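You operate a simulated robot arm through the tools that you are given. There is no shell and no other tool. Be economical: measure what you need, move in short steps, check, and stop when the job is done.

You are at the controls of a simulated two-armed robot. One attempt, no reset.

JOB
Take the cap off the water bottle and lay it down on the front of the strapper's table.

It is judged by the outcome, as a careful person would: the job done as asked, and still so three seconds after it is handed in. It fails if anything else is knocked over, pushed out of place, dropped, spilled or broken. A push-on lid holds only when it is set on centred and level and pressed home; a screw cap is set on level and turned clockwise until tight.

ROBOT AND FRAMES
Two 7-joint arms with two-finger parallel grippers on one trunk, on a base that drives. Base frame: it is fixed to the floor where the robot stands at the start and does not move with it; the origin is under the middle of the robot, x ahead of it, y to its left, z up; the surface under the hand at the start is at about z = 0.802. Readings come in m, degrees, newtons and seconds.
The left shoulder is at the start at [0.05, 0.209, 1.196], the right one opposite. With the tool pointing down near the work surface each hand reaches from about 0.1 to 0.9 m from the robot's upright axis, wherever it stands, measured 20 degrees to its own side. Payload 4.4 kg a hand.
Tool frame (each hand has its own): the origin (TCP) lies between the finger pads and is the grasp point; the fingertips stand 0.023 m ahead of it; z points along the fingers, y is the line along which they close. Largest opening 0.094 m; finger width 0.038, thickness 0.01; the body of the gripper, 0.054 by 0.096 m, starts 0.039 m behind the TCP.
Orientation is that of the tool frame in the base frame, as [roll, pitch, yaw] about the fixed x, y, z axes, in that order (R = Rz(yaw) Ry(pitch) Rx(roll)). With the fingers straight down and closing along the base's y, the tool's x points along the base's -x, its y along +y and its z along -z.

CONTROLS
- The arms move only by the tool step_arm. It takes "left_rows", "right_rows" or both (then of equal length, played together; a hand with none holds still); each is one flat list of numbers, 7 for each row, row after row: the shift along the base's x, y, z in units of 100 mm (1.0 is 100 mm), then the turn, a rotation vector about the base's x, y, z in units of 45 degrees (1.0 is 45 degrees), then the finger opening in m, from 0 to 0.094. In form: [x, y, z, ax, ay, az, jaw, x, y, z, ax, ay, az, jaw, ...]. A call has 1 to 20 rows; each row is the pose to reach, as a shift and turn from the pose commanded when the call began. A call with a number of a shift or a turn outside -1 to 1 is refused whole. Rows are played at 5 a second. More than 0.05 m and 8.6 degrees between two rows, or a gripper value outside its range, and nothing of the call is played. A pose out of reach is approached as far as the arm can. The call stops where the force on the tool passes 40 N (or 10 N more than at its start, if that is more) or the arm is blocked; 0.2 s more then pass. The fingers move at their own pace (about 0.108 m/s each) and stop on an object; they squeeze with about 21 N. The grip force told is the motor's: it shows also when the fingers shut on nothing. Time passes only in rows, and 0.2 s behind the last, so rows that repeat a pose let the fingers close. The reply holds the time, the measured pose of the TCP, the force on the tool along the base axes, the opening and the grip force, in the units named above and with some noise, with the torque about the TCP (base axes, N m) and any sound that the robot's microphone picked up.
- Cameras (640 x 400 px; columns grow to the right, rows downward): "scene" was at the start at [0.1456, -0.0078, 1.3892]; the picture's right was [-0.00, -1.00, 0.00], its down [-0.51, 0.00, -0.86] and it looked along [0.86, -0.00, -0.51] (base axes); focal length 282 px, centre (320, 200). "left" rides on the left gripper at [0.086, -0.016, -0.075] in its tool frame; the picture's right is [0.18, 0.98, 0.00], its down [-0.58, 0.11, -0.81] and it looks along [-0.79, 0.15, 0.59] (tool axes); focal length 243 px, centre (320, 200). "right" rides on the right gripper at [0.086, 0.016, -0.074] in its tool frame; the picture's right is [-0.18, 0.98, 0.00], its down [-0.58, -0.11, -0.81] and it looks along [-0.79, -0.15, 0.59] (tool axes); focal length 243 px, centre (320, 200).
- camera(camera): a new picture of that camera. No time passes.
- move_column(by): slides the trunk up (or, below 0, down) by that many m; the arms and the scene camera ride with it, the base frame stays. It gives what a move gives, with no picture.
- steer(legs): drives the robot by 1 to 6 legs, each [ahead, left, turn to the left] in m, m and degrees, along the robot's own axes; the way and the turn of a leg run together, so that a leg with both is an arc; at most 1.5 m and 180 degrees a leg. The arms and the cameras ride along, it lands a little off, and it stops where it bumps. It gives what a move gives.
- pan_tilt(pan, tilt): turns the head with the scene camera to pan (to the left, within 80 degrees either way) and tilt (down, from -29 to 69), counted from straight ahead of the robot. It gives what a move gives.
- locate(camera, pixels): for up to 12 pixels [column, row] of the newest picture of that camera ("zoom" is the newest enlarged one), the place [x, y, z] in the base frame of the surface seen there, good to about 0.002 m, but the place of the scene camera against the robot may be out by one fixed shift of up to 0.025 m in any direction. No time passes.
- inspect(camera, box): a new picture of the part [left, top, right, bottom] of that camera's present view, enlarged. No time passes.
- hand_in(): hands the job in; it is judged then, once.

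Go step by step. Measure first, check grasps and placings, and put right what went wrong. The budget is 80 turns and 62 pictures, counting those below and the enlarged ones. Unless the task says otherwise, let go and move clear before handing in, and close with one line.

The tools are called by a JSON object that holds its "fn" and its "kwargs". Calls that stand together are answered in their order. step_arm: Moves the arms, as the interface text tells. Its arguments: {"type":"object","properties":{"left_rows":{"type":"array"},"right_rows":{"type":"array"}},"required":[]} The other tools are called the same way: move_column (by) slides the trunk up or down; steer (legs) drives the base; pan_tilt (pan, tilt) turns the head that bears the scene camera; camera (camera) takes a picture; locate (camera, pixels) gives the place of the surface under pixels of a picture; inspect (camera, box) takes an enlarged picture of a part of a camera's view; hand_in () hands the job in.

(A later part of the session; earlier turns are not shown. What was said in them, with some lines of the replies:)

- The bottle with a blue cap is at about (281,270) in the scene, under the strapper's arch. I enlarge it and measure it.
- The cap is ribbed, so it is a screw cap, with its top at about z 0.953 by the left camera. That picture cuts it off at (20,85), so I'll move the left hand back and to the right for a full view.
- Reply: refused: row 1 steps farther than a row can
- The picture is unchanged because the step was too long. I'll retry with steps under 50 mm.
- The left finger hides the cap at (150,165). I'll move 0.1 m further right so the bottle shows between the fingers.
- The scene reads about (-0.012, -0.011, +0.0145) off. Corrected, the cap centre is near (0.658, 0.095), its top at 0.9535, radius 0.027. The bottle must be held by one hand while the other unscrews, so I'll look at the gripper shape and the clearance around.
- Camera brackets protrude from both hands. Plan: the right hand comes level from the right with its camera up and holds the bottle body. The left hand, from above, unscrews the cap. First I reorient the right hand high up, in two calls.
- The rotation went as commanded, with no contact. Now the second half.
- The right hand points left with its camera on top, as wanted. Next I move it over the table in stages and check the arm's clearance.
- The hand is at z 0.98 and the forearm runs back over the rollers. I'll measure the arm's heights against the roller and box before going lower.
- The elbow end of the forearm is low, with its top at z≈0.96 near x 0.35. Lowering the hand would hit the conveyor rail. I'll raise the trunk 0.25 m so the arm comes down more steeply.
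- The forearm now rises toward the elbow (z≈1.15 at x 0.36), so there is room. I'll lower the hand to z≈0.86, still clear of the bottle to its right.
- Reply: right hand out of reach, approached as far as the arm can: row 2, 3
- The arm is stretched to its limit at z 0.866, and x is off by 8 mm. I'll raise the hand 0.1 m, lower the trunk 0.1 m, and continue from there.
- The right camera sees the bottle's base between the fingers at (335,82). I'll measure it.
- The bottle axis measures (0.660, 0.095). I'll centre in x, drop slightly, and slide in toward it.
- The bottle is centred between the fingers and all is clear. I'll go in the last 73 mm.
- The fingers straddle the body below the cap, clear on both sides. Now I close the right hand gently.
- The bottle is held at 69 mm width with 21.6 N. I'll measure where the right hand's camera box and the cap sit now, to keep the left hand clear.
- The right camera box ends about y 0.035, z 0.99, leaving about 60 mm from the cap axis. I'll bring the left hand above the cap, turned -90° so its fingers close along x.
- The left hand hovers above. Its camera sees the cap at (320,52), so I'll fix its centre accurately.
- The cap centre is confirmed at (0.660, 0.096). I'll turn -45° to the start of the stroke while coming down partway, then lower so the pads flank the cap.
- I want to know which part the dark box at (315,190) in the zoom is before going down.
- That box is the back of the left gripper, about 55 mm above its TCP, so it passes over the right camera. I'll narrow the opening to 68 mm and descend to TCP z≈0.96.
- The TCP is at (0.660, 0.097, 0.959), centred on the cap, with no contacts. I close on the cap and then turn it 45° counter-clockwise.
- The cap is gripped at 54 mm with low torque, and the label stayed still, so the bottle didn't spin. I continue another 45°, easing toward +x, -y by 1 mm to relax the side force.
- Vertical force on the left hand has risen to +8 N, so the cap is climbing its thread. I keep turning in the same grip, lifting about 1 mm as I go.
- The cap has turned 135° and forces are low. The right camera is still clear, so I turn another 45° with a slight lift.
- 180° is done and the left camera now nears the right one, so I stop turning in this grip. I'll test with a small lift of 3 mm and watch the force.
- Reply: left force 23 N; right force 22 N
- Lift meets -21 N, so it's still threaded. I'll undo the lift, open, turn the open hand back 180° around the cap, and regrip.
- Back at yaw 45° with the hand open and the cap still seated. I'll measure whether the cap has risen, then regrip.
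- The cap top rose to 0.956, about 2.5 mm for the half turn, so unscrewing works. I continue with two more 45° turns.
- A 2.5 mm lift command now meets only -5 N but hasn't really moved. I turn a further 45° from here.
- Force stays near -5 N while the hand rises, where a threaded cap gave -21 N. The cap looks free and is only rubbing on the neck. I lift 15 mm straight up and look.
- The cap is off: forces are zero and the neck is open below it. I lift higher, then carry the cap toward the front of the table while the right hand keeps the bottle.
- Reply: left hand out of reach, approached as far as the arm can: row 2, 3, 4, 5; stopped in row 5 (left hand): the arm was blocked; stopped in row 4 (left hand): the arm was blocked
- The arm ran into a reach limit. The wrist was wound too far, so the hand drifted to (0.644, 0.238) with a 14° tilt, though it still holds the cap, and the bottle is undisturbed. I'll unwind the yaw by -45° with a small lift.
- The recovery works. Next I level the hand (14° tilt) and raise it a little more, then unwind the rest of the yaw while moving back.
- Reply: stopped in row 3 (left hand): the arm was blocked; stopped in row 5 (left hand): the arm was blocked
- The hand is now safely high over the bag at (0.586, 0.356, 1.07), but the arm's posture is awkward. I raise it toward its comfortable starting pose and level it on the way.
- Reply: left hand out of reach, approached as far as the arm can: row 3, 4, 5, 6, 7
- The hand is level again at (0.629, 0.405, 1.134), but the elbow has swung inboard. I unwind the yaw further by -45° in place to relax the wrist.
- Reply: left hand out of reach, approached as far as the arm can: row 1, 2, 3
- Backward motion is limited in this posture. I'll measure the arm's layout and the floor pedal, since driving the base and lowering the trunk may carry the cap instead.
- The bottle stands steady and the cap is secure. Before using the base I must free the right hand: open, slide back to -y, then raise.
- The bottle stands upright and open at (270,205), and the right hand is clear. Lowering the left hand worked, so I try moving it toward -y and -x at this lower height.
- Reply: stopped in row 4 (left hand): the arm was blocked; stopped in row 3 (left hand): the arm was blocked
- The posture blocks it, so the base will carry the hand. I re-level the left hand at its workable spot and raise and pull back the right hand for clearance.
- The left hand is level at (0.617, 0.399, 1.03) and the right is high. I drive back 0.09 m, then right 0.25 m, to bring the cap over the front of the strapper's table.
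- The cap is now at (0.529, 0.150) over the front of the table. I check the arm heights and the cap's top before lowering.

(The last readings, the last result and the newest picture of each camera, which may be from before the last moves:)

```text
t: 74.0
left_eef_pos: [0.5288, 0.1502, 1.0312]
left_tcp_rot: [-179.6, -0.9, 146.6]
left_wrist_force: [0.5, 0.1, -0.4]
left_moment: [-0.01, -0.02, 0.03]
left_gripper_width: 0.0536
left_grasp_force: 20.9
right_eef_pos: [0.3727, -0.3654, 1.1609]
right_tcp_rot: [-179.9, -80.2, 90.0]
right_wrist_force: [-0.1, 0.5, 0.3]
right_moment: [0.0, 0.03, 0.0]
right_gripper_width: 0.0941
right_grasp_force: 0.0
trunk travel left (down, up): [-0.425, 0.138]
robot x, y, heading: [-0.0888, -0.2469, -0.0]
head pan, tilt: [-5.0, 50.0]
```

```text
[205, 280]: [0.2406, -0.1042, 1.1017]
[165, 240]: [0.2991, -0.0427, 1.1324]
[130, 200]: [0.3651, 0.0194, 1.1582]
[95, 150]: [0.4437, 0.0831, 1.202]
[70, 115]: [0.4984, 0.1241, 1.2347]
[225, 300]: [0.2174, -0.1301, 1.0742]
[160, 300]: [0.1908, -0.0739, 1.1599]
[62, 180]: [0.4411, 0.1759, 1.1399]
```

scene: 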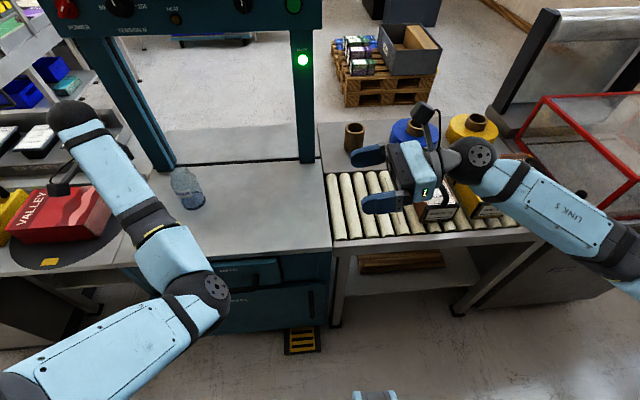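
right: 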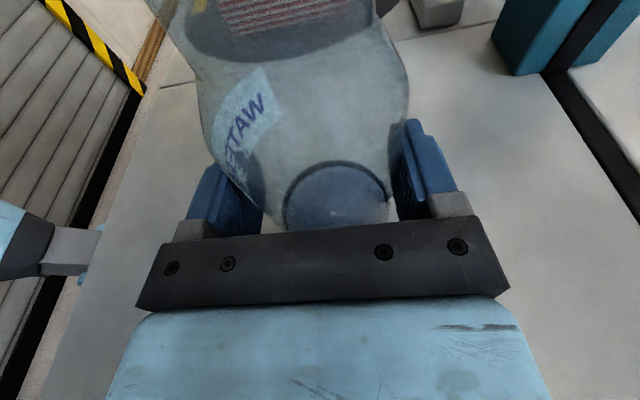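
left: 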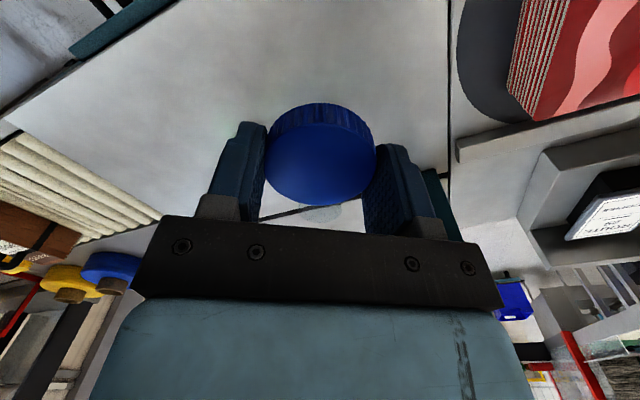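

The cap top is 6 mm below the TCP and its bottom about 28 mm below. Forearms and elbow have ample clearance. I lower the trunk 0.185 m, then finish gently with the arm.

{"fn": "move_column", "kwargs": {"by": -0.185}}

{"fn": "inspect", "kwargs": {"camera": "left", "box": [180, 60, 460, 240]}}

{"fn": "camera", "kwargs": {"camera": "scene"}}

```text
t: 76.1
left_eef_pos: [0.5287, 0.15, 0.8476]
left_tcp_rot: [-179.6, -0.9, 146.7]
left_wrist_force: [0.8, -1.3, 0.6]
left_moment: [-0.01, 0.01, 0.05]
left_gripper_width: 0.0537
left_grasp_force: 21.0
right_eef_pos: [0.3726, -0.3663, 0.976]
right_tcp_rot: [179.9, -80.1, 89.9]
right_wrist_force: [0.0, -0.7, -0.1]
right_moment: [0.01, 0.0, -0.01]
right_gripper_width: 0.0943
right_grasp_force: 0.1
trunk travel left (down, up): [-0.24, 0.323]
robot x, y, heading: [-0.0859, -0.2481, 0.0]
head pan, tilt: [-5.0, 50.0]
```

```text
2.22 times, centred on (320, 150) of left
```

zoom: 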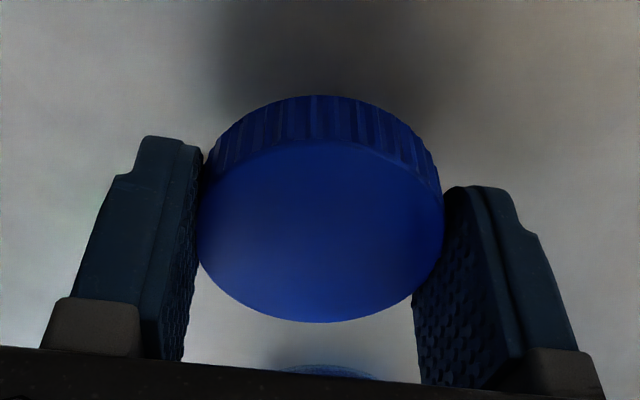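

```text
9 pictures are left
```

scene: 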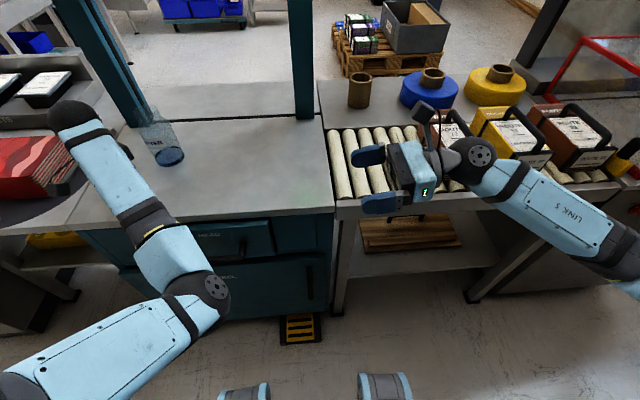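

All is clear and the cap is close to the table. I lower the arm 14 mm in 2 mm rows and watch the force.

{"fn": "step_arm", "kwargs": {"left_rows": [0, 0, -0.02, 0, 0, 0, 0.04, 0, 0, -0.04, 0, 0, 0, 0.04, 0, 0, -0.06, 0, 0, 0, 0.04, 0, 0, -0.08, 0, 0, 0, 0.04, 0, 0, -0.1, 0, 0, 0, 0.04, 0, 0, -0.12, 0, 0, 0, 0.04, 0, 0, -0.14, 0, 0, 0, 0.04]}}

```text
t: 77.7
left_eef_pos: [0.5276, 0.1504, 0.8331]
left_tcp_rot: [-179.6, -1.0, 146.6]
left_wrist_force: [-0.4, -0.1, -0.6]
left_moment: [-0.01, 0.02, -0.02]
left_gripper_width: 0.0535
left_grasp_force: 21.2
right_eef_pos: [0.3725, -0.3649, 0.9754]
right_tcp_rot: [-179.9, -80.1, 89.9]
right_wrist_force: [-0.1, -0.3, 1.0]
right_moment: [0.02, -0.02, 0.03]
right_gripper_width: 0.0938
right_grasp_force: 0.1
trunk travel left (down, up): [-0.24, 0.323]
robot x, y, heading: [-0.0923, -0.246, 0.0]
head pan, tilt: [-5.0, 50.0]
```

The arm tracks well with no contact yet at z 0.833. I go on in 1 mm rows.

{"fn": "step_arm", "kwargs": {"left_rows": [0, 0, -0.01, 0, 0, 0, 0.04, 0, 0, -0.02, 0, 0, 0, 0.04, 0, 0, -0.03, 0, 0, 0, 0.04, 0, 0, -0.04, 0, 0, 0, 0.04]}}

```text
t: 78.7
left_eef_pos: [0.527, 0.1482, 0.8283]
left_tcp_rot: [-179.5, -0.8, 146.7]
left_wrist_force: [-0.3, -0.5, 0.1]
left_moment: [-0.02, -0.01, 0.01]
left_gripper_width: 0.0538
left_grasp_force: 20.9
right_eef_pos: [0.3734, -0.3656, 0.9744]
right_tcp_rot: [-179.9, -80.1, 89.9]
right_wrist_force: [0.2, 0.4, -0.7]
right_moment: [0.04, -0.01, 0.01]
right_gripper_width: 0.0942
right_grasp_force: 0.1
trunk travel left (down, up): [-0.24, 0.323]
robot x, y, heading: [-0.0881, -0.2511, 0.3]
head pan, tilt: [-5.0, 50.0]
```

Still no contact, and the fingertips are about 3 mm above the table. I go 2.5 mm more.

{"fn": "step_arm", "kwargs": {"left_rows": [0, 0, -0.008, 0, 0, 0, 0.04, 0, 0, -0.015, 0, 0, 0, 0.04, 0, 0, -0.025, 0, 0, 0, 0.04]}}

{"fn": "inspect", "kwargs": {"camera": "left", "box": [180, 60, 460, 240]}}

{"fn": "locate", "kwargs": {"camera": "zoom", "pixels": [[320, 200], [260, 200], [380, 200], [320, 280], [320, 110], [320, 60]]}}

```text
t: 79.5
left_eef_pos: [0.5284, 0.15, 0.8272]
left_tcp_rot: [-179.5, -0.9, 146.5]
left_wrist_force: [0.7, 0.1, -0.6]
left_moment: [-0.02, 0.01, -0.02]
left_gripper_width: 0.0537
left_grasp_force: 21.6
right_eef_pos: [0.3736, -0.3656, 0.9749]
right_tcp_rot: [-179.8, -80.1, 89.9]
right_wrist_force: [0.3, -1.4, 0.6]
right_moment: [-0.03, -0.01, 0.0]
right_gripper_width: 0.0939
right_grasp_force: 0.0
trunk travel left (down, up): [-0.24, 0.323]
robot x, y, heading: [-0.0888, -0.2479, 0.2]
head pan, tilt: [-5.0, 50.0]
```

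```text
2.22 times, centred on (320, 150) of left
```

zoom: 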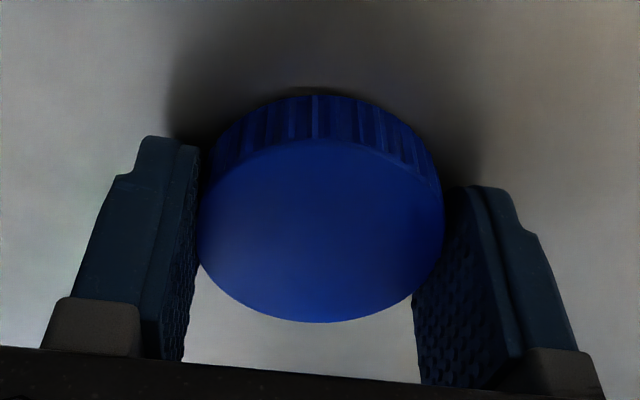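

```text
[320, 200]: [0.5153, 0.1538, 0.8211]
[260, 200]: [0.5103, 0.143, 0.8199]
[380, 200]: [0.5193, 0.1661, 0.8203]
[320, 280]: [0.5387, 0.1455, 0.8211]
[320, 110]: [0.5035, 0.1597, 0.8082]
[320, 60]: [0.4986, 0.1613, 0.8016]
```

The cap top is at 0.8207, so its rim is within 1–3 mm of the table. I lower slowly by 2 mm more.

{"fn": "step_arm", "kwargs": {"left_rows": [0, 0, -0.006, 0, 0, 0, 0.04, 0, 0, -0.012, 0, 0, 0, 0.04, 0, 0, -0.02, 0, 0, 0, 0.04, 0, 0, -0.02, 0, 0, 0, 0.04]}}

```text
t: 80.5
left_eef_pos: [0.5284, 0.1489, 0.8252]
left_tcp_rot: [-179.6, -0.8, 146.7]
left_wrist_force: [2.0, -0.7, 1.9]
left_moment: [0.03, -0.14, -0.05]
left_gripper_width: 0.0536
left_grasp_force: 21.1
right_eef_pos: [0.3729, -0.3663, 0.9768]
right_tcp_rot: [180.0, -80.1, 89.9]
right_wrist_force: [-0.3, -0.4, 0.2]
right_moment: [0.02, 0.0, -0.01]
right_gripper_width: 0.094
right_grasp_force: 0.0
trunk travel left (down, up): [-0.24, 0.323]
robot x, y, heading: [-0.0876, -0.2446, 0.1]
head pan, tilt: [-5.0, 50.0]
```

Contact is felt at +1.9 N with a moment of -0.14. I open the fingers slowly, then rise straight up.

{"fn": "step_arm", "kwargs": {"left_rows": [0, 0, 0, 0, 0, 0, 0.056, 0, 0, 0, 0, 0, 0, 0.062, 0, 0, 0, 0, 0, 0, 0.072, 0, 0, 0, 0, 0, 0, 0.08, 0, 0, 0, 0, 0, 0, 0.08, 0, 0, 0.1, 0, 0, 0, 0.08, 0, 0, 0.3, 0, 0, 0, 0.08, 0, 0, 0.5, 0, 0, 0, 0.08]}}

{"fn": "camera", "kwargs": {"camera": "left"}}

```text
t: 82.3
left_eef_pos: [0.5265, 0.1484, 0.8731]
left_tcp_rot: [-179.5, -0.9, 146.6]
left_wrist_force: [-0.4, 0.3, -0.3]
left_moment: [0.03, 0.0, 0.01]
left_gripper_width: 0.0801
left_grasp_force: 0.1
right_eef_pos: [0.3736, -0.3658, 0.9759]
right_tcp_rot: [180.0, -80.0, 89.9]
right_wrist_force: [-0.3, 0.0, 0.0]
right_moment: [0.0, 0.02, 0.02]
right_gripper_width: 0.0937
right_grasp_force: 0.1
trunk travel left (down, up): [-0.24, 0.323]
robot x, y, heading: [-0.0823, -0.2527, -0.1]
head pan, tilt: [-5.0, 50.0]
```

```text
7 pictures are left
```

left: 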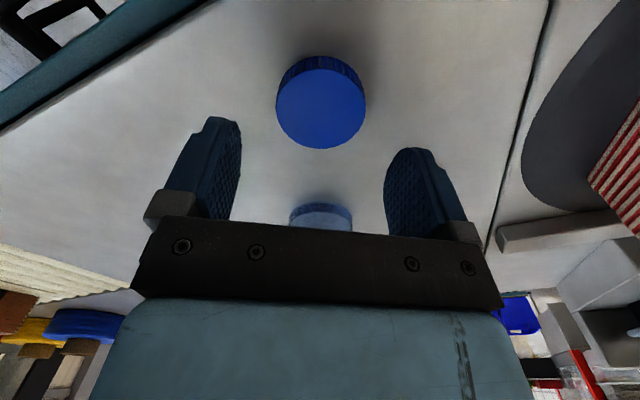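

The cap lies flat on the table at (320,100) and the fingers are clear. I raise the trunk to move away and take a final look.

{"fn": "move_column", "kwargs": {"by": 0.2}}

{"fn": "steer", "kwargs": {"legs": [[-0.25, 0, 0]]}}

{"fn": "pan_tilt", "kwargs": {"pan": 20, "tilt": 40}}

{"fn": "camera", "kwargs": {"camera": "scene"}}

```text
t: 84.4
left_eef_pos: [0.5266, 0.1491, 1.0733]
left_tcp_rot: [-179.4, -0.9, 146.6]
left_wrist_force: [-0.3, 0.0, 0.0]
left_moment: [0.0, -0.01, 0.0]
left_gripper_width: 0.08
left_grasp_force: 0.0
right_eef_pos: [0.3725, -0.366, 1.1767]
right_tcp_rot: [-180.0, -80.1, 89.7]
right_wrist_force: [1.0, -0.3, 0.8]
right_moment: [0.01, -0.01, 0.0]
right_gripper_width: 0.0938
right_grasp_force: 0.0
trunk travel left (down, up): [-0.44, 0.123]
robot x, y, heading: [-0.0887, -0.2512, -0.1]
head pan, tilt: [-5.0, 50.0]
```

```text
t: 86.3
left_eef_pos: [0.2747, 0.1499, 1.0749]
left_tcp_rot: [-179.6, -0.9, 146.5]
left_wrist_force: [0.4, 0.5, 0.2]
left_moment: [-0.01, 0.01, -0.01]
left_gripper_width: 0.0801
left_grasp_force: 0.0
right_eef_pos: [0.1195, -0.3655, 1.1764]
right_tcp_rot: [-179.9, -80.0, 89.9]
right_wrist_force: [-0.1, -0.1, -0.6]
right_moment: [0.0, 0.02, 0.01]
right_gripper_width: 0.0941
right_grasp_force: 0.1
trunk travel left (down, up): [-0.44, 0.123]
robot x, y, heading: [-0.3385, -0.2452, -0.4]
head pan, tilt: [-5.0, 50.0]
```

```text
t: 87.2
left_eef_pos: [0.2739, 0.1501, 1.0733]
left_tcp_rot: [-179.6, -0.9, 146.6]
left_wrist_force: [0.2, -0.4, 0.1]
left_moment: [0.02, -0.04, -0.04]
left_gripper_width: 0.0803
left_grasp_force: 0.1
right_eef_pos: [0.1188, -0.366, 1.1755]
right_tcp_rot: [-179.8, -80.1, 89.9]
right_wrist_force: [0.5, 0.1, -0.5]
right_moment: [-0.01, 0.0, 0.0]
right_gripper_width: 0.094
right_grasp_force: 0.0
trunk travel left (down, up): [-0.44, 0.123]
robot x, y, heading: [-0.3429, -0.2496, 0.0]
head pan, tilt: [20.0, 40.0]
```

```text
6 pictures are left
```

scene: 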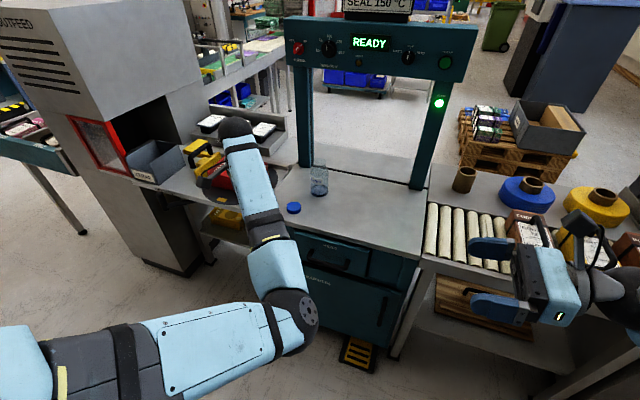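

The cap lies flat at (294,208) on the front of the strapper's table. The open bottle stands upright at (319,180), and nothing else has moved. Both hands are clear, so I hand in.

{"fn": "hand_in", "kwargs": {}}

```text
The job is handed in.
```

The bottle's cap is unscrewed and lies flat on the front of the strapper's table. The open bottle still stands upright where it was, and nothing else was disturbed.
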